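You operate a simulated robot arm through the tools that you are given. There is no shell and no other tool. Be economical: measure what you need, move in short steps, check, and stop when the job is done.

You are at the controls of a simulated robot arm. One attempt, no reset.

Task
Plug and fill the joined pipe with the green band in the trough.
Fine: lay it same way round on the saddles, both knobs to IN, yellow valve open, blue valve on till the clear tube reaches its mark, then both valves shut.

The check looks at the end state, three seconds after you hand in, the way a careful person would. Anything else that was tipped, shoved, dropped, spilled or broken makes it a failure.

Robot
A 7-joint arm with a fingered hand on a trunk, on a base that drives. Base frame: it is fixed to the floor where the robot stands at the start and does not move with it; the origin is under the middle of the robot, x ahead of it, y to its left, z up. Lengths are in m, angles in degrees, forces in N, time in s.
Its first joint turns from -166.0 to 166.0 degrees. Places, roughly: black knob beside the trough [0.4, -0.4, 0.9]; black valve on the trough panel [0.7, -0.2, 1]; blue valve on the trough panel [0.7, 0.1, 1]; green valve under the trough [0.3, -0.1, 0.6]; joined pipe with a red band (34x6x6 cm) [0.4, 1.2, 0.4]; lever of the blue pump [0.6, -0.6, 1]; purple valve on the trough panel [0.7, -0.4, 1]; red dial on the trough panel [0.8, -0.3, 1.2]; saddles over the steel trough [0.4, -0.1, 0.8]; white knob beside the trough [0.4, 0.2, 0.9]; yellow valve on the trough panel [0.7, 0, 1]. Payload 3.4 kg.
The tool frame sits at the grasp point between the pads (the TCP): z along the fingers, y along the line on which they close. The tips reach 0.025 m beyond it. The gripper opens to 0.088 m. The gripper's body begins 0.029 m behind the TCP. The gripper is a hand of 3 fingers: y runs from the thumb to the fingers, the wrist lies at [-0.013, -0.106, -0.174] in the tool frame.
Orientation is that of the tool frame in the base frame, as a unit quaternion [x, y, z, w]. With the fingers straight down and the wrist toward the robot, the tool's x, y and z point along [0, 1, 0], [1, 0, 0] and [0, 0, -1] of the base frame.

Tools
- The arm moves only by the tool drive_tool. Its argument "deltas" is a list of rows, each a list of 2 entries, a list of its own where there are three numbers: the shift along the base's x, y, z in m, then the turn, a rotation vector about the base's x, y, z in degrees. In form: [[[dx, dy, dz], [rx, ry, rz]], ...]. A call has 1 to 12 rows; each row is the pose to reach, as a shift and turn from the pose commanded when the call began. Rows are played at 5 a second. More than 0.05 m and 8.6 degrees between two rows, and nothing of the call is played. Where a pose cannot be reached the arm comes as near as it can. A force on the tool above 90 N (or 10 N above the force at the start of the call, whichever is more), or a blocked arm, ends the call early, and 0.2 s more pass. In this call time passes only in rows, and 0.2 s behind the last. The reply holds the time, the measured pose of the TCP, the force on the tool along the base axes, the opening and the grip force, in the units named above and with some noise, with the torque about the TCP (base axes, N m) and any sound that the robot's microphone picked up.
- Cameras (640 x 400 px; columns grow to the right, rows downward): "scene" is now at [0.0263, 0.1201, 1.4979]; the picture's right is [-0.57, -0.82, 0.00], its down [-0.50, 0.35, -0.79] and it looks along [0.65, -0.45, -0.61] (base axes); focal length 258 px, centre (320, 200). "wrist" rides on the gripper at [0.058, -0.085, -0.099] in the tool frame; the picture's right is [-0.67, 0.35, -0.66], its down [-0.69, -0.63, 0.37] and it looks along [-0.29, 0.69, 0.66] (tool axes); focal length 261 px, centre (320, 200).
- camera(camera): a new picture of that camera. The clock stands still meanwhile.
- slide_trunk(by): slides the trunk up (or, below 0, down) by that many m; the arm and the scene camera ride with it, the base frame stays. It gives what a move gives, with no picture.
- drive_base(legs): drives the robot by 1 to 6 legs, each [ahead, left, turn to the left] in m, m and degrees, along the robot's own axes; the way and the turn of a leg run together, so that a leg with both is an arc; at most 1.5 m and 180 degrees a leg. The arm and the cameras ride along, it lands a little off, and it stops where it bumps. It gives what a move gives.
- curl_fingers(index, middle, thumb_bend, thumb_turn): sets how far each is bent, from 0 (flat) to 100 (curled in); at 30 the hand is open as for a grip, at 70 the pads meet at the TCP. One left out holds its place. A second passes; each finger stops where it meets its share of the squeeze, and holds until it gets a number again. It is the only way to open and close the hand. It gives what a move gives, with no picture; readings hold the bend of each and the force on the fingers (four entries, about 0 where the hand has none), thumb and palm. thumb_turn goes from beside the hand (0) to across from the fingers (100), as for a grip.
- aim_head(pan, tilt): turns the head with the scene camera to pan (to the left, within 155 degrees either way) and tilt (down, from -29 to 69), counted from straight ahead of the robot. It gives what a move gives.
- measure_at(camera, pixels): there is no depth. For up to 12 entries [column, row, z] of the newest picture of that camera ("zoom" is the newest enlarged one), the place [x, y] in the base frame at which the ray of that pixel passes the height z, good to about 0.002 m, but the place of the scene camera against the robot may be out by one fixed shift of up to 0.025 m in any direction. The clock stands still meanwhile.
- zoom(camera, box): a new picture of the part [left, top, right, bottom] of that camera's present view, enlarged. The clock stands still meanwhile.
- finish_job(): hands the job in; it is judged then, once.

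Work in short steps. Measure before you move; look again where a grasp or a placing could have gone wrong, and mend it. You have 80 turns and 68 pictures in all, those below and enlarged ones among them. Open the gripper and draw the arm clear of the work before you hand the job in, unless the task says otherwise.

The tools are called by a JSON object that holds its "fn" and its "kwargs". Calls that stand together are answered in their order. drive_tool: Moves the arm, as the interface text tells. Its arguments: {"type":"object","properties":{"deltas":{"type":"array"}},"required":["deltas"]} The other tools are called the same way: slide_trunk (by) slides the trunk up or down; curl_fingers (index, middle, thumb_bend, thumb_turn) moves the fingers one by one; drive_base (legs) drives the base; aim_head (pan, tilt) turns the head that bears the scene camera; camera (camera) takes a picture; measure_at (camera, pixels) gives the place at which the rays of pixels pass given heights; zoom (camera, box) takes an enlarged picture of a part of a camera's view; finish_job () hands the job in.

At the start:

```text
clock: 0.0
tcp_pos: [0.3907, -0.1016, 1.2713]
ee_rot: [0.707, 0.707, 0.0, 0.0]
ft_force: [1.1, 0.7, 0.4]
moment: [-0.02, -0.02, 0.03]
gripper_width: 0.0876
grasp_force: 0.1
shape: jaw
bend: [30.0, 30.0, 30.0, 98.0]
finger forces: [0.1, 0.1, 0.0, 0.0, 0.0, 0.0]
trunk travel left (down, up): [-0.5, 0.09]
robot x, y, heading: [0.0002, 0.0012, 0.1]
head pan, tilt: [-34.9, 37.9]
```

scene: 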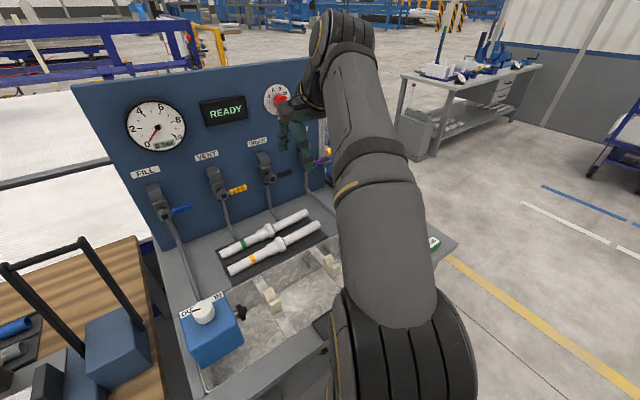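
wrist: 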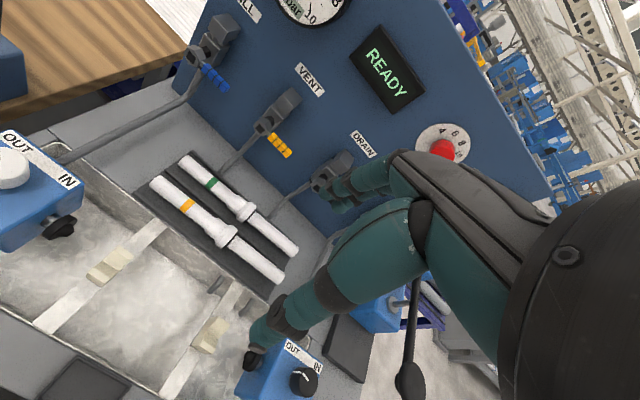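

The scene shows two pipes on a black mat (green band at ~(243,243)), the saddles at ~(270,297) and (333,262), partly hidden by the arm. I enlarge the views for detail.

{"fn": "zoom", "kwargs": {"camera": "scene", "box": [140, 180, 360, 380]}}

{"fn": "zoom", "kwargs": {"camera": "wrist", "box": [0, 120, 340, 400]}}

{"fn": "zoom", "kwargs": {"camera": "scene", "box": [100, 80, 340, 230]}}

```text
2.00 times, centred on (250, 280) of scene
```

zoom: 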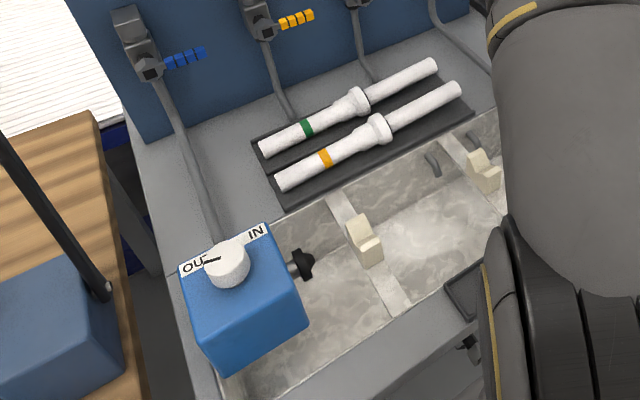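

```text
1.43 times, centred on (170, 260) of wrist
```

zoom: 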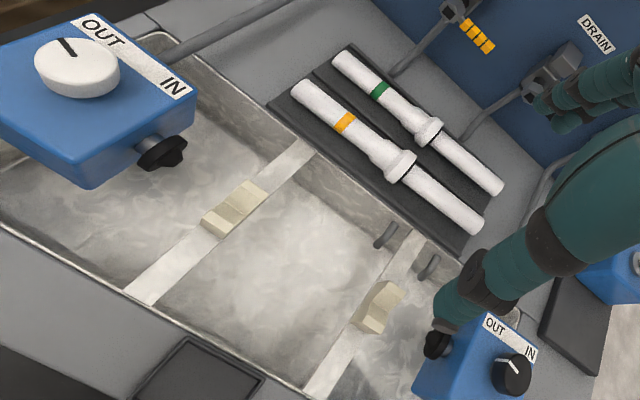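

```text
2.67 times, centred on (220, 155) of scene
```

zoom: 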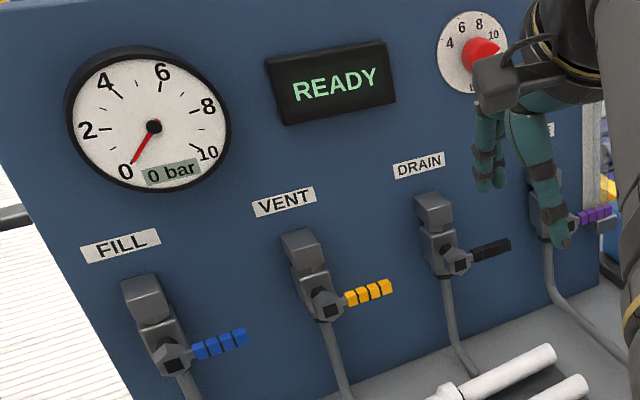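

The valves are all sideways and the pipes lie on a mat. I measure the pipe ends, band, saddles and knobs at several heights with both cameras.

{"fn": "measure_at", "kwargs": {"camera": "wrist", "pixels": [[184, 160, 0.8], [184, 160, 0.85], [292, 248, 0.8], [292, 248, 0.85], [211, 183, 0.8], [245, 211, 0.8], [111, 263, 0.8], [213, 333, 0.8], [111, 263, 0.85], [213, 333, 0.85], [8, 165, 0.95], [304, 382, 0.95]]}}

{"fn": "measure_at", "kwargs": {"camera": "scene", "pixels": [[221, 255, 0.8], [221, 255, 0.85], [307, 213, 0.8], [307, 213, 0.85], [243, 243, 0.8], [265, 230, 0.8], [272, 296, 0.8], [333, 263, 0.8], [272, 296, 0.85], [333, 263, 0.85]]}}

```text
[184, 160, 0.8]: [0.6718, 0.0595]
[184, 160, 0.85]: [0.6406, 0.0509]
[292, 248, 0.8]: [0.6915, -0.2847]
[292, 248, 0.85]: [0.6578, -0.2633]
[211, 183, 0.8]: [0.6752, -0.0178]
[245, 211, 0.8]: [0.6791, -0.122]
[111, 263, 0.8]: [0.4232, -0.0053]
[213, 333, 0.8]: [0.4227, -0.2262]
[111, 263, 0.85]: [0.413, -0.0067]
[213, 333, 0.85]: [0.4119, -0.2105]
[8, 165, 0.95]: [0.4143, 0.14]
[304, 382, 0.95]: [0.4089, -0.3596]
```

```text
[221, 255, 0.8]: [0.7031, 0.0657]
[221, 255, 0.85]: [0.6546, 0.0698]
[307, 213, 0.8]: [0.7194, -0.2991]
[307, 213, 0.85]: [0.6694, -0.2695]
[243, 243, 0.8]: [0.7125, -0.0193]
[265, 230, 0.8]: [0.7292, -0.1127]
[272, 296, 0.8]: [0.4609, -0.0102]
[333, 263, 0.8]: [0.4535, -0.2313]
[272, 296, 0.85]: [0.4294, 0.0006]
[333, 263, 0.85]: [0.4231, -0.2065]
```

The pipe is at about x 0.67, beyond the 0.54 reach, so the base will have to move forward. I look down at the trough's near edge and around to see how much room there is.

{"fn": "aim_head", "kwargs": {"pan": 20, "tilt": 60}}

{"fn": "camera", "kwargs": {"camera": "scene"}}

```text
clock: 1.2
tcp_pos: [0.3906, -0.1012, 1.2722]
ee_rot: [0.707, 0.707, 0.0, 0.0]
ft_force: [0.0, -1.3, 0.1]
moment: [0.02, -0.04, -0.02]
gripper_width: 0.0877
grasp_force: 0.1
shape: jaw
bend: [30.0, 30.0, 30.0, 98.0]
finger forces: [0.0, 0.0, 0.0, 0.0, 0.1, 0.1]
trunk travel left (down, up): [-0.5, 0.09]
robot x, y, heading: [-0.0, 0.0032, -0.0]
head pan, tilt: [20.0, 60.0]
```

```text
62 pictures are left
```

scene: 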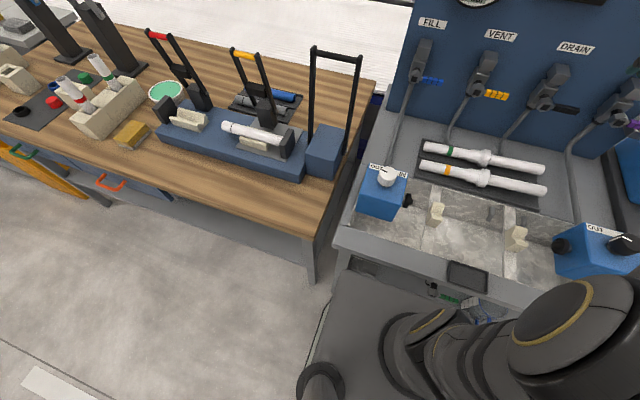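

I enlarge the trough front to see base clearance and the things beneath it.

{"fn": "zoom", "kwargs": {"camera": "scene", "box": [320, 130, 640, 330]}}

{"fn": "measure_at", "kwargs": {"camera": "scene", "pixels": [[335, 245, 0.85], [335, 245, 0.8], [345, 272, 0.3], [345, 272, 0.1], [312, 380, 0.3], [440, 297, 0.6], [485, 310, 0.6], [467, 275, 0.8], [340, 280, 0.0]]}}

```text
2.00 times, centred on (480, 230) of scene
```

zoom: 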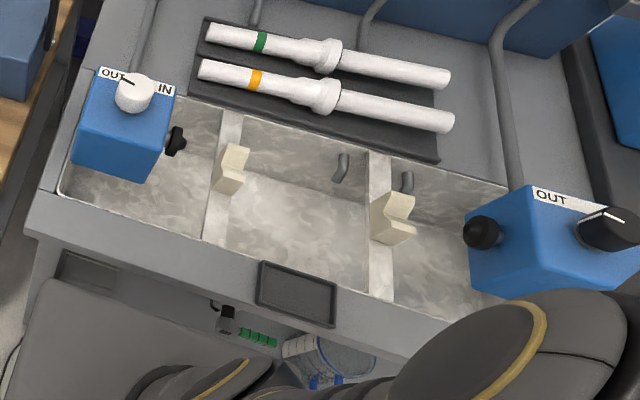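

```text
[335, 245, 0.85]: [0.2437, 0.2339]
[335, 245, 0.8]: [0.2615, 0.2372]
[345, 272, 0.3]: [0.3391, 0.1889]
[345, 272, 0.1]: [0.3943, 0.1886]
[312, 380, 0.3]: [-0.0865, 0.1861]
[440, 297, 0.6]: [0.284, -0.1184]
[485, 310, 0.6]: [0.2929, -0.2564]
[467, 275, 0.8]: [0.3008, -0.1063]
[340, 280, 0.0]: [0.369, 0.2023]
```

The base nose runs under the trough, and a green valve and some vessel sit under the front at about (440,297) and (485,310). I look steeper there before driving.

{"fn": "aim_head", "kwargs": {"pan": 0, "tilt": 69}}

{"fn": "camera", "kwargs": {"camera": "scene"}}

{"fn": "zoom", "kwargs": {"camera": "scene", "box": [200, 180, 520, 380]}}

```text
clock: 2.1
tcp_pos: [0.39, -0.1013, 1.2709]
ee_rot: [0.707, 0.707, -0.001, 0.0]
ft_force: [-0.3, 0.5, -0.3]
moment: [-0.04, 0.02, -0.02]
gripper_width: 0.0876
grasp_force: 0.1
shape: jaw
bend: [30.0, 30.0, 30.0, 98.0]
finger forces: [0.0, 0.0, 0.0, 0.0, 0.0, 0.0]
trunk travel left (down, up): [-0.5, 0.09]
robot x, y, heading: [0.0005, 0.0021, -0.0]
head pan, tilt: [0.0, 68.8]
```

```text
60 pictures are left
```

scene: 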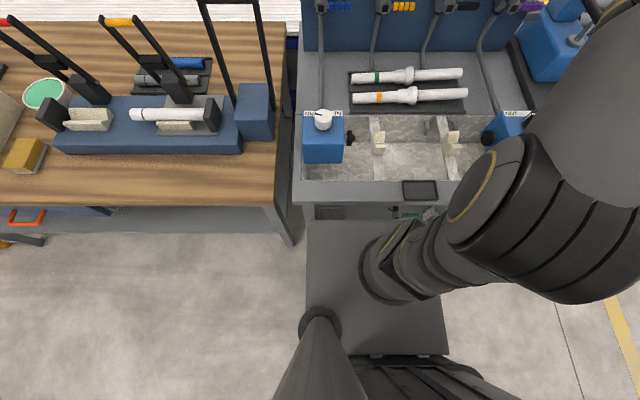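

```text
2.00 times, centred on (360, 280) of scene
```

zoom: 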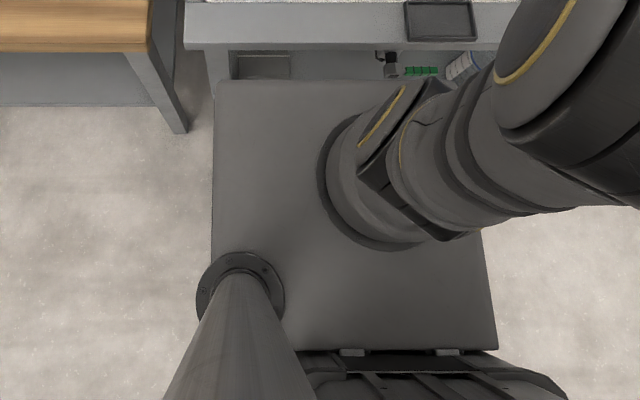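

The arm stands on a flat plate that appears to ride with the trunk. I find its height by seeing at which z the arm mount falls on (0,0).

{"fn": "measure_at", "kwargs": {"camera": "scene", "pixels": [[390, 270, 0.3], [390, 270, 0.6], [390, 270, 0.9], [305, 222, 0.3], [305, 222, 0.6], [305, 222, 0.9], [448, 352, 0.6], [448, 352, 0.9], [306, 352, 0.6], [306, 352, 0.9], [295, 200, 0.85], [319, 322, 0.6]]}}

```text
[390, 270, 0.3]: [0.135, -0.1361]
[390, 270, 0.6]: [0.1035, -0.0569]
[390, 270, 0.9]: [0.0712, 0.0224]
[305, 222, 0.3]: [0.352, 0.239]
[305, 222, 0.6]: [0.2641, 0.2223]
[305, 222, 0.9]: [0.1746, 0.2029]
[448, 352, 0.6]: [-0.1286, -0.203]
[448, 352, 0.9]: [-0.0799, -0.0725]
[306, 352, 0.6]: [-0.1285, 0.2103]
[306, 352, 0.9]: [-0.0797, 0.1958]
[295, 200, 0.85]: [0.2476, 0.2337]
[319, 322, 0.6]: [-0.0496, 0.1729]
```

The plate seems to be at about z 0.6, its front near x 0.26, so it could meet the green valve beneath the trough if I drive ahead. I back off 0.6 m to look under the trough.

{"fn": "drive_base", "kwargs": {"legs": [[-0.7, 0, 0]]}}

{"fn": "aim_head", "kwargs": {"pan": -10, "tilt": 38}}

{"fn": "camera", "kwargs": {"camera": "scene"}}

```text
clock: 5.9
tcp_pos: [-0.2972, -0.1004, 1.2716]
ee_rot: [0.703, 0.711, 0.0, 0.0]
ft_force: [0.2, -0.1, -0.7]
moment: [-0.02, 0.02, -0.02]
gripper_width: 0.0873
grasp_force: 0.1
shape: jaw
bend: [30.0, 30.0, 30.0, 98.0]
finger forces: [0.0, 0.0, 0.0, 0.1, 0.0, 0.0]
trunk travel left (down, up): [-0.5, 0.09]
robot x, y, heading: [-0.6865, -0.004, 0.9]
head pan, tilt: [0.0, 68.8]
```

```text
clock: 6.8
tcp_pos: [-0.2972, -0.1, 1.2702]
ee_rot: [0.703, 0.712, -0.001, 0.0]
ft_force: [-1.2, -0.4, -0.6]
moment: [0.02, 0.0, 0.02]
gripper_width: 0.0875
grasp_force: 0.1
shape: jaw
bend: [30.0, 30.0, 30.0, 98.0]
finger forces: [0.0, 0.1, 0.0, 0.1, 0.0, 0.1]
trunk travel left (down, up): [-0.5, 0.09]
robot x, y, heading: [-0.6906, -0.006, 0.7]
head pan, tilt: [-10.0, 38.0]
```

```text
58 pictures are left
```

scene: 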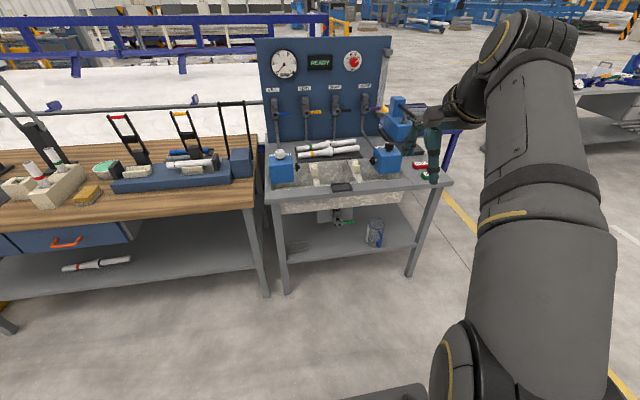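

{"fn": "zoom", "kwargs": {"camera": "scene", "box": [250, 140, 450, 290]}}

{"fn": "zoom", "kwargs": {"camera": "scene", "box": [255, 35, 455, 185]}}

```text
2.67 times, centred on (350, 215) of scene
```

zoom: 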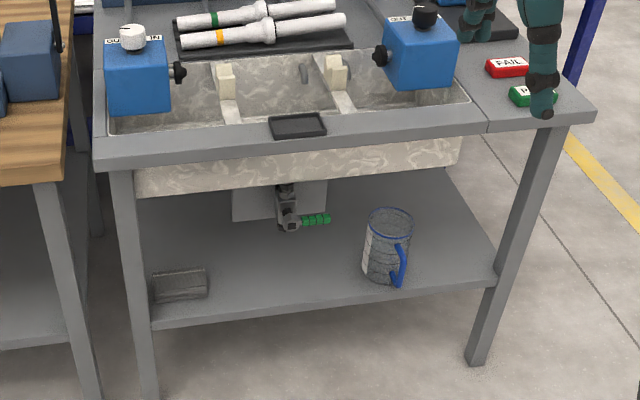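

```text
2.67 times, centred on (355, 110) of scene
```

zoom: 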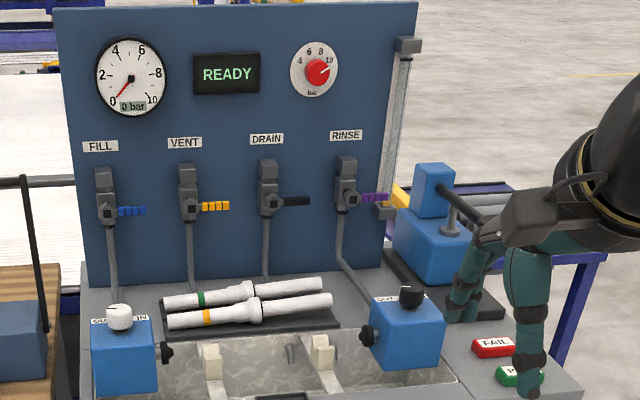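

Under the bench there's a shelf with a jug; a clear tube stands at the panel's right edge. I measure shelf and trough heights from the leg foot.

{"fn": "measure_at", "kwargs": {"camera": "scene", "pixels": [[409, 275, 0.0], [414, 246, 0.1], [414, 246, 0.2], [414, 246, 0.3], [447, 181, 0.8], [339, 230, 0.55], [339, 230, 0.6], [395, 225, 0.4], [395, 225, 0.3], [388, 215, 0.3], [340, 210, 0.7], [352, 220, 0.6]]}}

```text
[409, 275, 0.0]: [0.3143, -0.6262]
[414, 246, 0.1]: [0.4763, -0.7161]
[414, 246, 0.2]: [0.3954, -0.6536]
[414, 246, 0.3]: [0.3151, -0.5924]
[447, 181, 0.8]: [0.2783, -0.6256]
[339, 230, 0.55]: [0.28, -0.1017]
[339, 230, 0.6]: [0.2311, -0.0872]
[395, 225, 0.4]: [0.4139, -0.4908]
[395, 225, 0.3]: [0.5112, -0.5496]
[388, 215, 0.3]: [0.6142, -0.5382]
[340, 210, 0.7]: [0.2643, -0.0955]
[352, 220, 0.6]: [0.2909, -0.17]
```

The shelf is at about z 0.3, jug on it at y≈-0.4, and the left leg at y≈0.22. I lower the trunk 0.15 while clear (plate then below the valve and above the shelf), shift to y≈-0.1 to centre between knobs, and drive back in.

{"fn": "slide_trunk", "kwargs": {"by": -0.13}}

{"fn": "drive_base", "kwargs": {"legs": [[0, -0.095, -0.7], [0.66, 0, 0]]}}

{"fn": "aim_head", "kwargs": {"pan": -5, "tilt": 60}}

{"fn": "camera", "kwargs": {"camera": "scene"}}

```text
clock: 8.4
tcp_pos: [-0.2979, -0.1, 1.1412]
ee_rot: [0.703, 0.711, 0.001, 0.0]
ft_force: [0.4, -0.4, -0.4]
moment: [0.0, 0.03, 0.0]
gripper_width: 0.0879
grasp_force: 0.0
shape: jaw
bend: [30.0, 30.0, 30.0, 98.0]
finger forces: [0.1, 0.0, 0.1, 0.0, 0.0, 0.1]
trunk travel left (down, up): [-0.37, 0.22]
robot x, y, heading: [-0.6881, -0.0076, 0.7]
head pan, tilt: [-10.0, 38.0]
```

```text
clock: 12.7
tcp_pos: [0.3513, -0.2069, 1.1419]
ee_rot: [0.711, 0.703, 0.0, 0.0]
ft_force: [0.0, 0.3, -0.2]
moment: [-0.02, 0.02, 0.03]
gripper_width: 0.0874
grasp_force: 0.1
shape: jaw
bend: [30.0, 30.0, 30.0, 98.0]
finger forces: [0.0, 0.0, 0.0, 0.1, 0.0, 0.0]
trunk travel left (down, up): [-0.37, 0.22]
robot x, y, heading: [-0.0398, -0.1015, -0.8]
head pan, tilt: [-10.0, 38.0]
```

```text
clock: 13.6
tcp_pos: [0.3515, -0.2076, 1.1414]
ee_rot: [0.711, 0.703, 0.0, -0.001]
ft_force: [0.6, 0.4, 0.0]
moment: [-0.03, 0.03, 0.01]
gripper_width: 0.0873
grasp_force: 0.1
shape: jaw
bend: [30.0, 30.0, 30.0, 98.0]
finger forces: [0.1, 0.1, 0.1, 0.0, 0.0, 0.1]
trunk travel left (down, up): [-0.37, 0.22]
robot x, y, heading: [-0.0381, -0.1021, -0.8]
head pan, tilt: [-5.0, 60.0]
```

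```text
55 pictures are left
```

scene: 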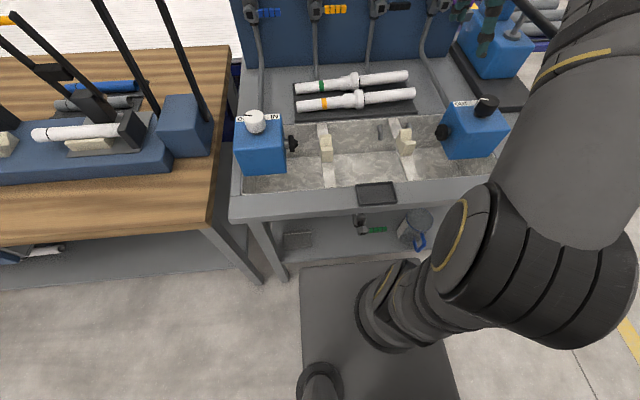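

I measure the plate corner and arm mount again at the lower trunk, along with the trough rim.

{"fn": "measure_at", "kwargs": {"camera": "scene", "pixels": [[300, 265, 0.35], [300, 265, 0.45], [300, 265, 0.55], [390, 315, 0.45], [390, 315, 0.6], [390, 315, 0.75], [230, 222, 0.8], [250, 222, 0.8], [360, 225, 0.55], [412, 225, 0.4]]}}

{"fn": "drive_tool", "kwargs": {"deltas": [[[0.04, 0.02, 0], [0, 0, 0.8]], [[0.08, 0.04, 0], [0, 0, 0.8]], [[0.12, 0.06, 0], [0, 0, 0.8]], [[0.16, 0.08, 0], [0, 0, 0.8]], [[0.2, 0.1, 0], [0, 0, 0.8]]]}}

```text
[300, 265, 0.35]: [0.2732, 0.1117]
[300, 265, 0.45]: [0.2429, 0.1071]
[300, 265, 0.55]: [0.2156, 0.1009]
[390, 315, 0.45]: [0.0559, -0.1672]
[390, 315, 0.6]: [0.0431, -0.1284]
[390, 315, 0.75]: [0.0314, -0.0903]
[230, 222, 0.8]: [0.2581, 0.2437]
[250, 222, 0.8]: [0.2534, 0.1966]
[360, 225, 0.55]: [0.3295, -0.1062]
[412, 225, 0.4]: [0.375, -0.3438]
```

```text
clock: 14.8
tcp_pos: [0.5324, -0.1066, 1.1271]
ee_rot: [0.706, 0.708, -0.001, 0.0]
ft_force: [0.3, 0.8, -0.3]
moment: [-0.01, 0.0, -0.01]
gripper_width: 0.0878
grasp_force: 0.0
shape: jaw
bend: [30.0, 30.0, 30.0, 98.0]
finger forces: [0.0, 0.0, 0.0, 0.0, 0.0, 0.1]
out of reach, approached as far as the arm can: row 5
trunk travel left (down, up): [-0.37, 0.22]
robot x, y, heading: [-0.0358, -0.1024, -0.8]
head pan, tilt: [-5.0, 60.0]
```

The arm reached x 0.532 at z 1.13 from base x −0.036 (0.57 m out). I test whether reach grows lower down, moving over the free middle at z≈0.98 and then outward.

{"fn": "drive_tool", "kwargs": {"deltas": [[[-0.04, 0, -0.04], [0, 0, 0]], [[-0.04, 0, -0.08], [0, 0, 0]], [[-0.04, 0, -0.12], [0, 0, 0]], [[-0.04, 0, -0.16], [0, 0, 0]], [[0.0, 0, -0.16], [0, 0, 0]], [[0.04, 0, -0.16], [0, 0, 0]], [[0.08, 0, -0.16], [0, 0, 0]], [[0.12, 0, -0.16], [0, 0, 0]]]}}

{"fn": "camera", "kwargs": {"camera": "wrist"}}

{"fn": "camera", "kwargs": {"camera": "scene"}}

```text
refused: row 1 steps farther than a row can; nothing moved
```

```text
54 pictures are left
```

wrist: 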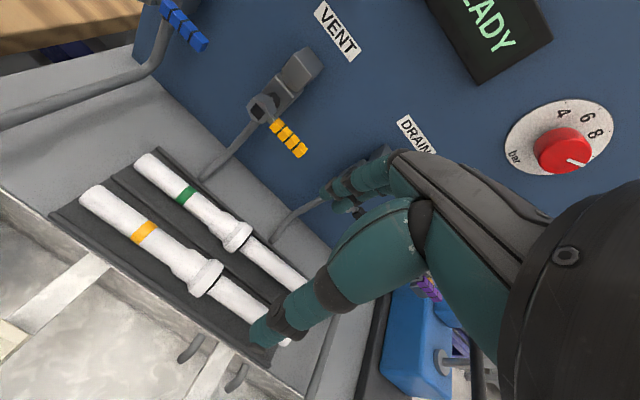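

```text
53 pictures are left
```

scene: 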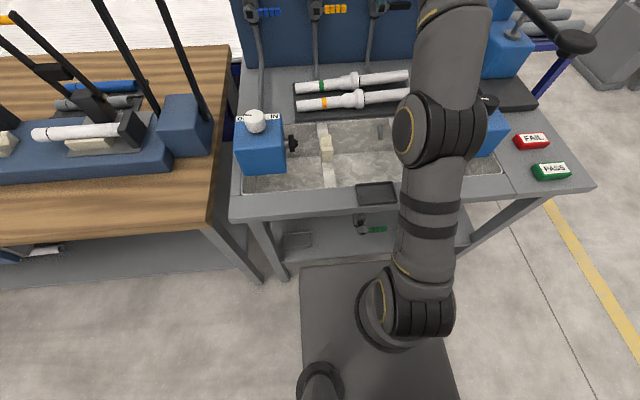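

The view is good; the last call was refused only for step length. I repeat with smaller steps, and measure the pipe in this new wrist picture.

{"fn": "measure_at", "kwargs": {"camera": "wrist", "pixels": [[145, 163, 0.8], [145, 163, 0.85], [186, 196, 0.8], [186, 196, 0.85], [237, 236, 0.8], [237, 236, 0.85], [90, 200, 0.8], [90, 200, 0.85], [280, 128, 1.0], [292, 138, 0.95]]}}

{"fn": "drive_tool", "kwargs": {"deltas": [[[-0.03, 0, -0.03], [0, 0, 0]], [[-0.05, 0, -0.06], [0, 0, 0]], [[-0.05, 0, -0.1], [0, 0, 0]], [[-0.05, 0, -0.14], [0, 0, 0]], [[-0.03, 0, -0.16], [0, 0, 0]], [[0.0, 0, -0.16], [0, 0, 0]], [[0.03, 0, -0.16], [0, 0, 0]], [[0.06, 0, -0.16], [0, 0, 0]], [[0.09, 0, -0.16], [0, 0, 0]], [[0.12, 0, -0.16], [0, 0, 0]]]}}

```text
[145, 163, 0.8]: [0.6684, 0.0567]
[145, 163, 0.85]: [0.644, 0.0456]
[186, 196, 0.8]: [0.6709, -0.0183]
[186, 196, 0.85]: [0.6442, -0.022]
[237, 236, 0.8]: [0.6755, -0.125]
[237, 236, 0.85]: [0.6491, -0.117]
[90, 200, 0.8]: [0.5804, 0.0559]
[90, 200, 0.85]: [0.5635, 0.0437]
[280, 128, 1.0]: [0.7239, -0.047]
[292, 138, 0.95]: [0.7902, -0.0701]
```

```text
clock: 17.0
tcp_pos: [0.6476, -0.1092, 0.9628]
ee_rot: [0.707, 0.707, 0.0, 0.0]
ft_force: [0.5, -0.3, 0.9]
moment: [0.03, -0.03, 0.0]
gripper_width: 0.0878
grasp_force: 0.0
shape: jaw
bend: [30.0, 30.0, 30.0, 98.0]
finger forces: [0.1, 0.0, 0.1, 0.0, 0.0, 0.0]
out of reach, approached as far as the arm can: row 10
trunk travel left (down, up): [-0.37, 0.22]
robot x, y, heading: [-0.0393, -0.1023, -0.5]
head pan, tilt: [-5.0, 60.0]
```

Lower down the reach extends to 0.687 m from the axis, so the pipe is reachable. I retract a bit, drive in 0.035 m (where the plate already stood at the start), and look again.

{"fn": "drive_tool", "kwargs": {"deltas": [[[-0.04, 0, 0], [0, 0, 0]], [[-0.08, 0, 0], [0, 0, 0]], [[-0.1, 0, 0], [0, 0, 0]]]}}

{"fn": "drive_base", "kwargs": {"legs": [[0.037, 0, 0.5]]}}

{"fn": "camera", "kwargs": {"camera": "wrist"}}

{"fn": "aim_head", "kwargs": {"pan": -5, "tilt": 50}}

{"fn": "camera", "kwargs": {"camera": "scene"}}

```text
clock: 17.8
tcp_pos: [0.5481, -0.1072, 0.9649]
ee_rot: [0.707, 0.707, 0.0, 0.0]
ft_force: [0.0, -0.5, -0.4]
moment: [-0.01, -0.01, 0.0]
gripper_width: 0.0876
grasp_force: 0.1
shape: jaw
bend: [30.0, 30.0, 30.0, 98.0]
finger forces: [0.0, 0.0, 0.0, 0.0, 0.0, 0.0]
trunk travel left (down, up): [-0.37, 0.22]
robot x, y, heading: [-0.037, -0.105, -0.7]
head pan, tilt: [-5.0, 60.0]
```

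```text
clock: 18.7
tcp_pos: [0.5857, -0.1027, 0.9643]
ee_rot: [0.703, 0.711, -0.001, 0.0]
ft_force: [0.1, 0.1, 0.8]
moment: [0.0, -0.03, -0.01]
gripper_width: 0.0879
grasp_force: 0.1
shape: jaw
bend: [30.0, 30.0, 30.0, 98.0]
finger forces: [0.0, 0.0, 0.0, 0.0, 0.0, 0.0]
trunk travel left (down, up): [-0.37, 0.22]
robot x, y, heading: [-0.0024, -0.1035, -0.2]
head pan, tilt: [-5.0, 60.0]
```

```text
52 pictures are left
```

wrist: 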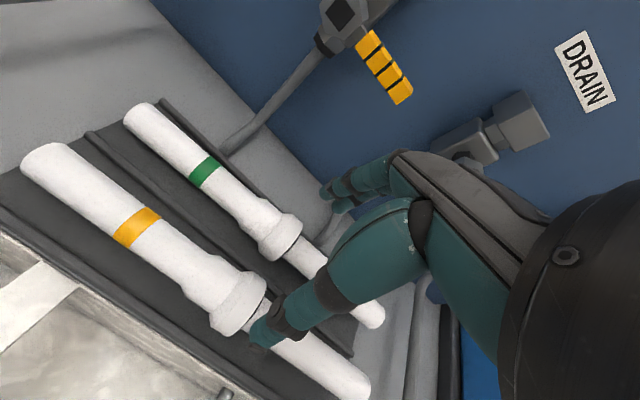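

```text
clock: 19.4
tcp_pos: [0.5857, -0.1027, 0.965]
ee_rot: [0.703, 0.711, 0.0, 0.0]
ft_force: [-0.3, 0.1, 0.1]
moment: [0.0, 0.04, -0.02]
gripper_width: 0.0876
grasp_force: 0.0
shape: jaw
bend: [30.0, 30.0, 30.0, 98.0]
finger forces: [0.1, 0.1, 0.0, 0.0, 0.0, 0.0]
trunk travel left (down, up): [-0.37, 0.22]
robot x, y, heading: [0.0012, -0.1039, -0.0]
head pan, tilt: [-5.0, 50.0]
```

```text
51 pictures are left
```

scene: 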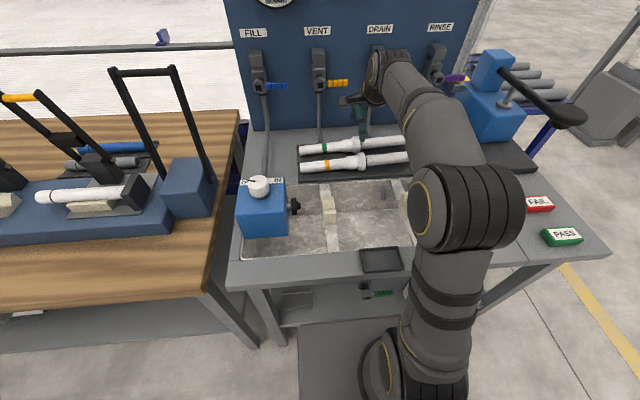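

I measure the green pipe's ends, band and edges in this closer wrist picture.

{"fn": "measure_at", "kwargs": {"camera": "wrist", "pixels": [[138, 115, 0.8], [138, 115, 0.83], [205, 173, 0.8], [205, 173, 0.83], [273, 230, 0.8], [273, 230, 0.83], [374, 317, 0.8], [374, 317, 0.83], [213, 160, 0.82], [196, 186, 0.82], [290, 218, 0.82], [265, 252, 0.82]]}}

{"fn": "measure_at", "kwargs": {"camera": "scene", "pixels": [[300, 150, 0.82], [323, 147, 0.82], [360, 144, 0.82], [300, 168, 0.82], [326, 165, 0.82], [361, 162, 0.82], [330, 208, 0.82], [295, 208, 0.87], [278, 250, 0.8], [408, 200, 0.82]]}}

```text
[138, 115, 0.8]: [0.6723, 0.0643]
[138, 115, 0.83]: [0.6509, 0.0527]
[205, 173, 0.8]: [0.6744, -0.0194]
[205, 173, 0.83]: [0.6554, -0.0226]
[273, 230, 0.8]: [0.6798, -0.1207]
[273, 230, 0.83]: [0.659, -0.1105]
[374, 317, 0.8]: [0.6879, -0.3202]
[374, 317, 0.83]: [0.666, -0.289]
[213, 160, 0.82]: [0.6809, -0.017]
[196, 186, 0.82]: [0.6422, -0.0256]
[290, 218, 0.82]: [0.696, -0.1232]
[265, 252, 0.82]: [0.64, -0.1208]
```

```text
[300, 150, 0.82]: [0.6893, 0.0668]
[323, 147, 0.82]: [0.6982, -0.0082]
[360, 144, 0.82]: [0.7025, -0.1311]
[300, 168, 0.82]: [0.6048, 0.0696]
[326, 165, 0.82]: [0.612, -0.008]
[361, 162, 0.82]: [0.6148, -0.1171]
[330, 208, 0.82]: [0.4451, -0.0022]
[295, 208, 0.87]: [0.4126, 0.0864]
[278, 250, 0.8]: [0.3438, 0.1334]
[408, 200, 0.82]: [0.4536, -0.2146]
```

The pipe axis is at z≈0.83, x≈0.655, yawed about +2.5°. Before descending I check where the yellow handle and drain valve stand above it.

{"fn": "measure_at", "kwargs": {"camera": "wrist", "pixels": [[373, 52, 1.0], [373, 52, 0.95], [403, 97, 1.0], [403, 97, 0.95], [480, 160, 1.0], [465, 150, 0.95], [535, 100, 1.0]]}}

{"fn": "zoom", "kwargs": {"camera": "scene", "box": [235, 10, 475, 180]}}

```text
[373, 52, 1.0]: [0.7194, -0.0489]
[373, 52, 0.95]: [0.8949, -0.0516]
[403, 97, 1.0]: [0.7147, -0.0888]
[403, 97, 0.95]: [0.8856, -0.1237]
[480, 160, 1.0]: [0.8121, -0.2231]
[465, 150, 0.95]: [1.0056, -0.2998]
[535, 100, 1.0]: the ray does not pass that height
```

```text
2.35 times, centred on (355, 95) of scene
```

zoom: 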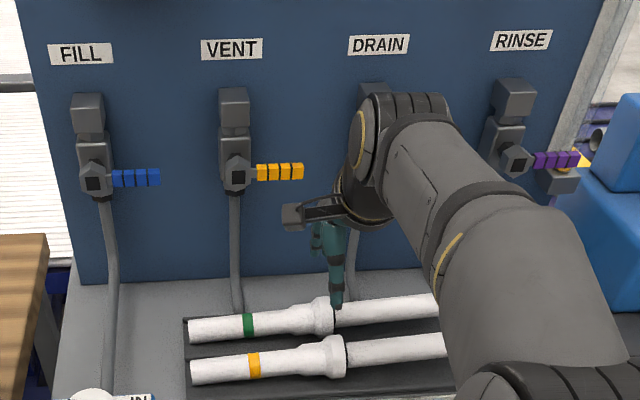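

Yellow handle is at x≈0.726, z≈0.998, so I stay low when going in. I narrow the hand to ~0.066, go to z 0.90 first, shift right of the collar (y≈−0.163) with the yaw, then forward over the pipe.

{"fn": "curl_fingers", "kwargs": {"index": 40, "middle": 40, "thumb_bend": 40}}

{"fn": "drive_tool", "kwargs": {"deltas": [[[0.0, -0.03, -0.02], [0, 0, 1.9]], [[0.0, -0.06, -0.04], [0, 0, 1.9]], [[0.02, -0.06, -0.06], [0, 0, 1.9]], [[0.05, -0.06, -0.063], [0, 0, 1.9]], [[0.075, -0.06, -0.065], [0, 0, 1.9]]]}}

{"fn": "camera", "kwargs": {"camera": "wrist"}}

{"fn": "camera", "kwargs": {"camera": "scene"}}

```text
clock: 20.4
tcp_pos: [0.585, -0.102, 0.9642]
ee_rot: [0.702, 0.712, 0.0, 0.001]
ft_force: [0.3, -0.2, 0.2]
moment: [-0.01, -0.02, -0.01]
gripper_width: 0.064
grasp_force: 0.1
shape: fingers
bend: [40.0, 40.0, 40.0, 98.0]
finger forces: [0.0, 0.0, 0.1, 0.0, 0.0, 0.1]
trunk travel left (down, up): [-0.37, 0.22]
robot x, y, heading: [0.0014, -0.1019, -0.3]
head pan, tilt: [-5.0, 50.0]
```

```text
clock: 21.6
tcp_pos: [0.6595, -0.1622, 0.9]
ee_rot: [0.691, 0.723, 0.001, 0.0]
ft_force: [0.0, -0.2, -0.7]
moment: [0.04, 0.01, 0.02]
gripper_width: 0.0641
grasp_force: 0.0
shape: fingers
bend: [40.0, 40.0, 40.0, 98.0]
finger forces: [0.1, 0.0, 0.0, 0.0, 0.0, 0.1]
trunk travel left (down, up): [-0.37, 0.22]
robot x, y, heading: [0.0013, -0.1055, -0.1]
head pan, tilt: [-5.0, 50.0]
```

```text
49 pictures are left
```

wrist: 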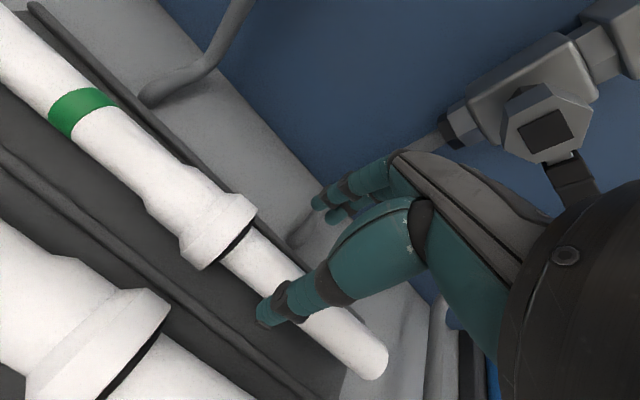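

```text
48 pictures are left
```

scene: 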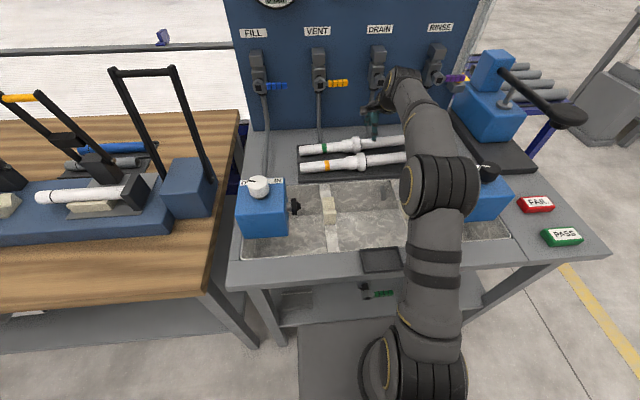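

Hovering above the right section. I verify the axis under the hand at z 0.83 from this picture.

{"fn": "measure_at", "kwargs": {"camera": "wrist", "pixels": [[372, 358, 0.83], [235, 253, 0.83], [207, 225, 0.83], [82, 110, 0.83], [320, 315, 0.83], [256, 235, 0.83], [228, 267, 0.83]]}}

```text
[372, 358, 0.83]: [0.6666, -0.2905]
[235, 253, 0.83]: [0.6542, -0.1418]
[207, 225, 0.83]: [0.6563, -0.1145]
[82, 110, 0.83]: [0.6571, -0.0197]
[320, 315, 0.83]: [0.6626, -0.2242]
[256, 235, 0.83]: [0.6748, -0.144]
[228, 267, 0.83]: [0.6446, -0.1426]
```

The axis at y≈−0.17 is x≈0.660. I descend to z 0.837 shifting to y −0.17.

{"fn": "drive_tool", "kwargs": {"deltas": [[[0.001, -0.008, -0.02], [0, 0, 0]], [[0.001, -0.008, -0.04], [0, 0, 0]], [[0.001, -0.008, -0.055], [0, 0, 0]], [[0.001, -0.008, -0.064], [0, 0, 0]]]}}

{"fn": "camera", "kwargs": {"camera": "wrist"}}

```text
clock: 22.6
tcp_pos: [0.661, -0.1717, 0.8393]
ee_rot: [0.692, 0.722, 0.002, 0.002]
ft_force: [-0.1, -0.1, 12.2]
moment: [-0.08, -0.48, -0.02]
gripper_width: 0.0642
grasp_force: 5.9
shape: fingers
bend: [40.0, 38.0, 40.0, 98.0]
finger forces: [0.0, 12.1, 0.0, 0.0, 0.0, 0.0]
trunk travel left (down, up): [-0.37, 0.22]
robot x, y, heading: [-0.0012, -0.0972, -0.1]
head pan, tilt: [-5.0, 50.0]
```

```text
47 pictures are left
```

wrist: 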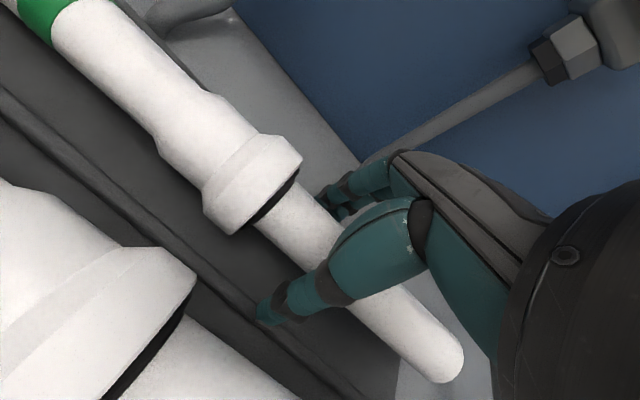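

The middle finger touched something (12 N), likely the mat's ridge. I lift 5 mm and close on the pipe.

{"fn": "drive_tool", "kwargs": {"deltas": [[[0, 0, 0.005], [0, 0, 0]]]}}

{"fn": "curl_fingers", "kwargs": {"index": 52, "middle": 52, "thumb_bend": 52}}

```text
clock: 23.0
tcp_pos: [0.6604, -0.1716, 0.8405]
ee_rot: [0.691, 0.723, -0.001, -0.001]
ft_force: [-1.0, -0.8, 2.4]
moment: [-0.05, -0.14, -0.04]
gripper_width: 0.0643
grasp_force: 1.5
shape: fingers
bend: [40.0, 39.0, 40.0, 98.0]
finger forces: [0.0, 2.8, 0.0, 0.0, 0.0, 0.0]
trunk travel left (down, up): [-0.37, 0.22]
robot x, y, heading: [0.0007, -0.102, -0.1]
head pan, tilt: [-5.0, 50.0]
```

```text
clock: 24.0
tcp_pos: [0.6611, -0.1716, 0.841]
ee_rot: [0.691, 0.723, 0.0, 0.0]
ft_force: [0.7, -0.4, -0.5]
moment: [0.01, 0.02, 0.01]
gripper_width: 0.0378
grasp_force: 0.2
shape: fingers
bend: [52.0, 52.0, 52.0, 98.0]
finger forces: [0.0, 0.0, 0.0, 0.1, 0.0, 0.0]
trunk travel left (down, up): [-0.37, 0.22]
robot x, y, heading: [-0.0037, -0.1039, -0.2]
head pan, tilt: [-5.0, 50.0]
```

No contact yet at 0.038 opening. I lower 4 mm and close on.

{"fn": "drive_tool", "kwargs": {"deltas": [[[0, 0, -0.004], [0, 0, 0]]]}}

{"fn": "curl_fingers", "kwargs": {"index": 72, "middle": 72, "thumb_bend": 72}}

{"fn": "camera", "kwargs": {"camera": "wrist"}}

```text
clock: 24.4
tcp_pos: [0.6602, -0.1705, 0.8361]
ee_rot: [0.691, 0.723, 0.0, 0.0]
ft_force: [-0.6, 0.9, -0.4]
moment: [-0.02, 0.03, 0.0]
gripper_width: 0.0378
grasp_force: 0.0
shape: fingers
bend: [52.0, 52.0, 52.0, 98.0]
finger forces: [0.0, 0.0, 0.1, 0.0, 0.0, 0.1]
trunk travel left (down, up): [-0.37, 0.22]
robot x, y, heading: [-0.0008, -0.0987, 0.1]
head pan, tilt: [-5.0, 50.0]
```

```text
clock: 25.4
tcp_pos: [0.6607, -0.1707, 0.8365]
ee_rot: [0.69, 0.723, 0.0, 0.0]
ft_force: [-0.5, -0.7, 0.4]
moment: [0.04, -0.02, 0.01]
gripper_width: 0.0119
grasp_force: 11.6
shape: fingers
bend: [71.0, 71.0, 64.0, 97.0]
finger forces: [9.2, 3.0, 0.0, 0.0, 11.8, 0.0]
trunk travel left (down, up): [-0.37, 0.22]
robot x, y, heading: [-0.0021, -0.0979, -0.2]
head pan, tilt: [-5.0, 50.0]
```

```text
46 pictures are left
```

wrist: 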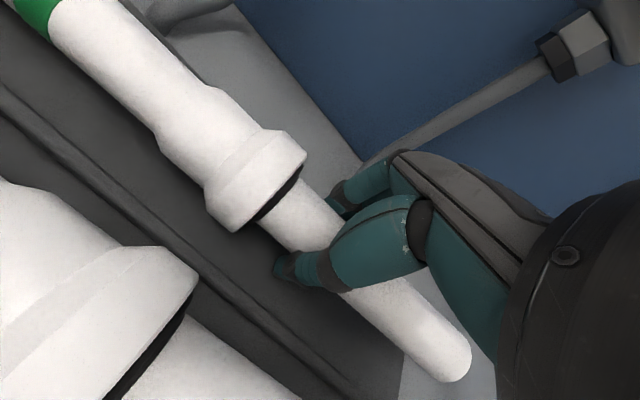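

Grip force is 11.6 N, with the fingertips apparently wrapping below the pipe. I lift 2 cm and check.

{"fn": "drive_tool", "kwargs": {"deltas": [[[0, 0, 0.01], [0, 0, 0]], [[0, 0, 0.02], [0, 0, 0]], [[0, 0, 0.025], [0, 0, 0]]]}}

{"fn": "camera", "kwargs": {"camera": "wrist"}}

{"fn": "zoom", "kwargs": {"camera": "scene", "box": [235, 70, 475, 220]}}

```text
clock: 26.2
tcp_pos: [0.6623, -0.1714, 0.8617]
ee_rot: [0.691, 0.723, 0.0, 0.0]
ft_force: [0.2, 0.9, -2.4]
moment: [-0.02, 0.01, 0.0]
gripper_width: 0.0122
grasp_force: 11.2
shape: fingers
bend: [71.0, 71.0, 64.0, 97.0]
finger forces: [9.4, 1.9, 0.1, 0.0, 11.5, 0.0]
trunk travel left (down, up): [-0.37, 0.22]
robot x, y, heading: [-0.0012, -0.1028, -0.2]
head pan, tilt: [-5.0, 50.0]
```

```text
45 pictures are left
```

wrist: 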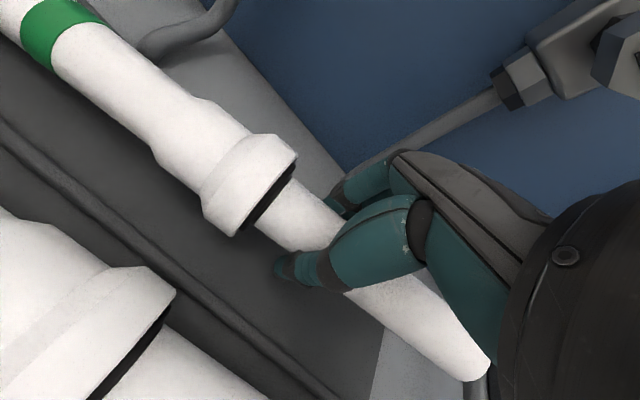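

```text
2.67 times, centred on (355, 145) of scene
```

zoom: 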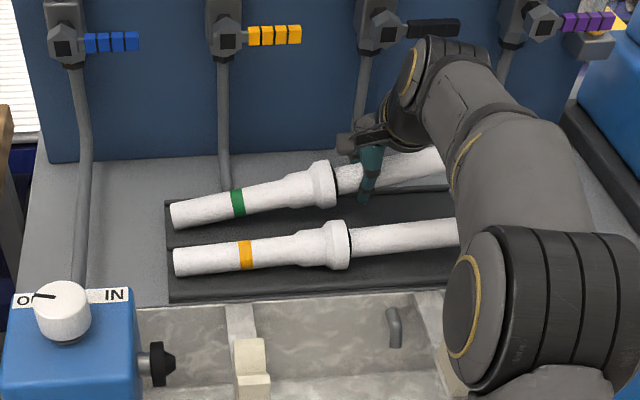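

The left end droops, since the grip is too far right of the balance. I set it back down, open and regrip on the socket at y≈−0.09.

{"fn": "drive_tool", "kwargs": {"deltas": [[[0, 0, -0.013], [0, 0, 0]], [[0, 0, -0.025], [0, 0, 0]]]}}

{"fn": "curl_fingers", "kwargs": {"index": 46, "middle": 46, "thumb_bend": 46}}

{"fn": "drive_tool", "kwargs": {"deltas": [[[0, 0, 0.025], [0, 0, 0]], [[0, 0, 0.065], [0, 0, 0]]]}}

{"fn": "curl_fingers", "kwargs": {"index": 36, "middle": 36, "thumb_bend": 36}}

{"fn": "drive_tool", "kwargs": {"deltas": [[[0, 0.04, 0], [0, 0, 0]], [[-0.002, 0.08, 0], [0, 0, 0]]]}}

{"fn": "camera", "kwargs": {"camera": "wrist"}}

```text
clock: 26.8
tcp_pos: [0.6607, -0.172, 0.8339]
ee_rot: [0.691, 0.722, 0.0, 0.0]
ft_force: [-1.2, -1.0, -0.5]
moment: [0.06, -0.02, 0.0]
gripper_width: 0.0118
grasp_force: 12.2
shape: fingers
bend: [71.0, 71.0, 64.0, 97.0]
finger forces: [9.1, 3.9, 0.0, 0.0, 11.5, 0.1]
trunk travel left (down, up): [-0.37, 0.22]
robot x, y, heading: [-0.0011, -0.1016, -0.5]
head pan, tilt: [-5.0, 50.0]
```

```text
clock: 27.8
tcp_pos: [0.662, -0.1705, 0.8352]
ee_rot: [0.69, 0.723, 0.0, 0.0]
ft_force: [-6.0, 0.6, -1.1]
moment: [-0.01, 0.09, -0.03]
gripper_width: 0.0452
grasp_force: 2.9
shape: fingers
bend: [49.0, 49.0, 48.0, 97.0]
finger forces: [2.0, 2.8, 0.0, 0.1, 0.7, 0.0]
trunk travel left (down, up): [-0.37, 0.22]
robot x, y, heading: [-0.0013, -0.1036, -0.3]
head pan, tilt: [-5.0, 50.0]
```

```text
clock: 28.4
tcp_pos: [0.661, -0.1696, 0.9031]
ee_rot: [0.691, 0.723, 0.0, 0.0]
ft_force: [-0.4, -0.1, 0.3]
moment: [0.01, -0.03, -0.03]
gripper_width: 0.0501
grasp_force: 0.1
shape: fingers
bend: [46.0, 46.0, 46.0, 97.0]
finger forces: [0.0, 0.0, 0.1, 0.0, 0.1, 0.0]
trunk travel left (down, up): [-0.37, 0.22]
robot x, y, heading: [-0.0025, -0.1016, -0.0]
head pan, tilt: [-5.0, 50.0]
```

```text
clock: 29.4
tcp_pos: [0.6608, -0.169, 0.9012]
ee_rot: [0.691, 0.723, 0.0, 0.001]
ft_force: [-0.2, 0.5, 0.2]
moment: [-0.02, -0.01, -0.01]
gripper_width: 0.0718
grasp_force: 0.0
shape: fingers
bend: [36.0, 36.0, 36.0, 97.0]
finger forces: [0.0, 0.0, 0.0, 0.0, 0.1, 0.0]
trunk travel left (down, up): [-0.37, 0.22]
robot x, y, heading: [-0.0014, -0.0993, -0.1]
head pan, tilt: [-5.0, 50.0]
```

```text
clock: 30.0
tcp_pos: [0.6579, -0.0867, 0.9014]
ee_rot: [0.691, 0.723, 0.0, 0.0]
ft_force: [-0.4, 0.3, 0.7]
moment: [-0.01, -0.02, -0.04]
gripper_width: 0.0717
grasp_force: 0.1
shape: fingers
bend: [36.0, 36.0, 36.0, 97.0]
finger forces: [0.0, 0.0, 0.0, 0.0, 0.1, 0.0]
trunk travel left (down, up): [-0.37, 0.22]
robot x, y, heading: [-0.0006, -0.1026, -0.1]
head pan, tilt: [-5.0, 50.0]
```

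```text
43 pictures are left
```

wrist: 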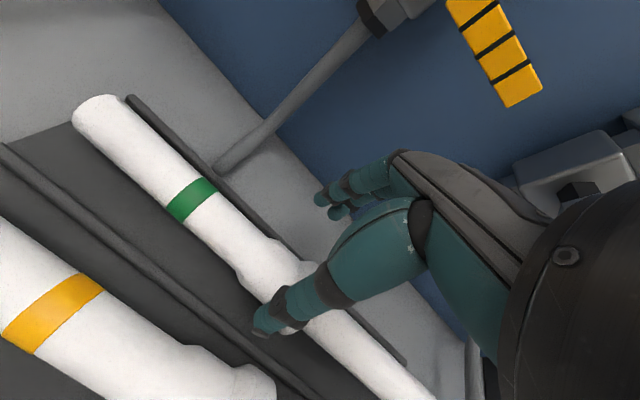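

The pipe lies back against its place. I measure its axis again at z 0.83.

{"fn": "measure_at", "kwargs": {"camera": "wrist", "pixels": [[97, 110, 0.83], [191, 199, 0.83], [238, 244, 0.83], [262, 268, 0.83], [420, 400, 0.83], [205, 180, 0.83], [178, 213, 0.83]]}}

```text
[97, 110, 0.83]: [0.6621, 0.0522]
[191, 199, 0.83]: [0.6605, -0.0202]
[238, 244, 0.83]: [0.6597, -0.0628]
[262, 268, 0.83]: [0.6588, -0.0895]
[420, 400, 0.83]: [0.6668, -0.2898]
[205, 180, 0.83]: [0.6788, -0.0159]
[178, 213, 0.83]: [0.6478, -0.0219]
```

Axis now at x≈0.660, nearly straight along y. I trim the yaw, descend to z 0.844 (above the ridge), then close partly, lower and squeeze.

{"fn": "curl_fingers", "kwargs": {"index": 40, "middle": 40, "thumb_bend": 40}}

{"fn": "drive_tool", "kwargs": {"deltas": [[[0.002, -0.005, -0.02], [0, 0, -1.8]], [[0.002, -0.005, -0.04], [0, 0, -1.8]], [[0.002, -0.005, -0.057], [0, 0, -1.8]]]}}

{"fn": "curl_fingers", "kwargs": {"index": 46, "middle": 46, "thumb_bend": 46}}

{"fn": "drive_tool", "kwargs": {"deltas": [[[0, 0, -0.008], [0, 0, 0]]]}}

{"fn": "curl_fingers", "kwargs": {"index": 75, "middle": 75, "thumb_bend": 75}}

{"fn": "camera", "kwargs": {"camera": "wrist"}}

```text
clock: 31.0
tcp_pos: [0.659, -0.0875, 0.9008]
ee_rot: [0.691, 0.723, -0.001, 0.0]
ft_force: [0.5, 0.4, 0.4]
moment: [-0.01, -0.03, -0.01]
gripper_width: 0.0641
grasp_force: 0.1
shape: fingers
bend: [40.0, 40.0, 40.0, 97.0]
finger forces: [0.0, 0.0, 0.0, 0.0, 0.0, 0.0]
trunk travel left (down, up): [-0.37, 0.22]
robot x, y, heading: [-0.0046, -0.0985, 0.0]
head pan, tilt: [-5.0, 50.0]
```

```text
clock: 31.8
tcp_pos: [0.6619, -0.0948, 0.8439]
ee_rot: [0.703, 0.712, 0.0, 0.0]
ft_force: [-0.3, 0.2, -0.3]
moment: [-0.01, 0.0, 0.01]
gripper_width: 0.0639
grasp_force: 0.0
shape: fingers
bend: [40.0, 40.0, 40.0, 97.0]
finger forces: [0.0, 0.0, 0.0, 0.1, 0.0, 0.0]
trunk travel left (down, up): [-0.37, 0.22]
robot x, y, heading: [-0.0034, -0.1019, -0.1]
head pan, tilt: [-5.0, 50.0]
```

```text
clock: 32.8
tcp_pos: [0.6627, -0.0944, 0.8447]
ee_rot: [0.702, 0.712, 0.0, -0.001]
ft_force: [-1.1, -0.7, -0.2]
moment: [-0.03, -0.03, 0.01]
gripper_width: 0.0509
grasp_force: 0.0
shape: fingers
bend: [46.0, 46.0, 46.0, 97.0]
finger forces: [0.0, 0.0, 0.0, 0.0, 0.1, 0.0]
trunk travel left (down, up): [-0.37, 0.22]
robot x, y, heading: [-0.0001, -0.0994, -0.0]
head pan, tilt: [-5.0, 50.0]
```

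```text
clock: 33.2
tcp_pos: [0.6614, -0.0948, 0.8385]
ee_rot: [0.702, 0.712, 0.001, 0.001]
ft_force: [-1.4, -0.1, 11.4]
moment: [0.0, -0.33, 0.05]
gripper_width: 0.0517
grasp_force: 4.7
shape: fingers
bend: [45.0, 46.0, 46.0, 97.0]
finger forces: [4.9, 5.0, 0.0, 0.1, 0.4, 0.0]
trunk travel left (down, up): [-0.37, 0.22]
robot x, y, heading: [-0.0049, -0.106, -0.2]
head pan, tilt: [-5.0, 50.0]
```

```text
clock: 34.2
tcp_pos: [0.6597, -0.0955, 0.8352]
ee_rot: [0.702, 0.712, -0.001, -0.001]
ft_force: [1.6, -0.8, 1.5]
moment: [0.01, -0.02, 0.04]
gripper_width: 0.0245
grasp_force: 24.4
shape: fingers
bend: [72.0, 61.0, 60.0, 95.0]
finger forces: [14.4, 11.2, 0.0, 0.0, 23.2, 0.0]
trunk travel left (down, up): [-0.37, 0.22]
robot x, y, heading: [0.0007, -0.0968, -0.3]
head pan, tilt: [-5.0, 50.0]
```

```text
42 pictures are left
```

wrist: 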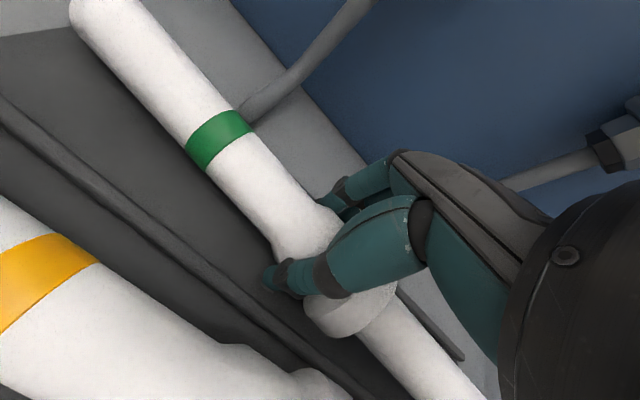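

Gripping the socket with 24 N. I lift 4 cm and check whether the pipe stays level.

{"fn": "drive_tool", "kwargs": {"deltas": [[[0, 0, 0.015], [0, 0, 0]], [[0, 0, 0.03], [0, 0, 0]], [[0, 0, 0.045], [0, 0, 0]]]}}

{"fn": "camera", "kwargs": {"camera": "wrist"}}

{"fn": "zoom", "kwargs": {"camera": "scene", "box": [235, 70, 475, 220]}}

```text
clock: 35.0
tcp_pos: [0.661, -0.095, 0.8813]
ee_rot: [0.702, 0.712, 0.0, 0.0]
ft_force: [0.0, 0.3, -2.4]
moment: [0.02, -0.02, 0.0]
gripper_width: 0.0242
grasp_force: 24.1
shape: fingers
bend: [72.0, 61.0, 60.0, 94.0]
finger forces: [14.4, 10.4, 0.0, 0.0, 23.5, 0.1]
trunk travel left (down, up): [-0.37, 0.22]
robot x, y, heading: [0.0012, -0.1037, -0.3]
head pan, tilt: [-5.0, 50.0]
```

```text
41 pictures are left
```

wrist: 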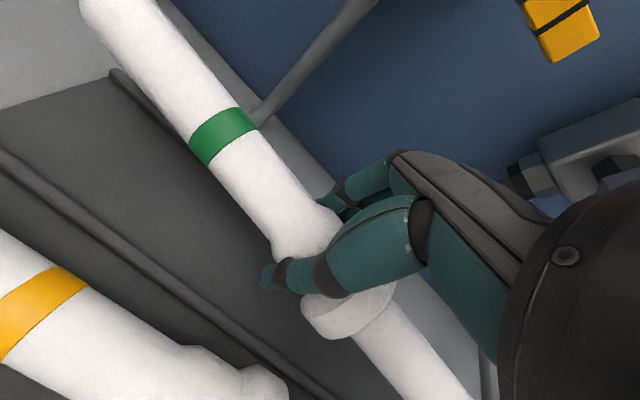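

```text
2.67 times, centred on (355, 145) of scene
```

zoom: 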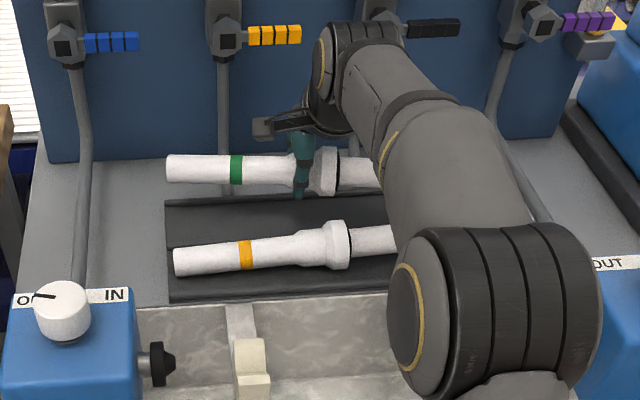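

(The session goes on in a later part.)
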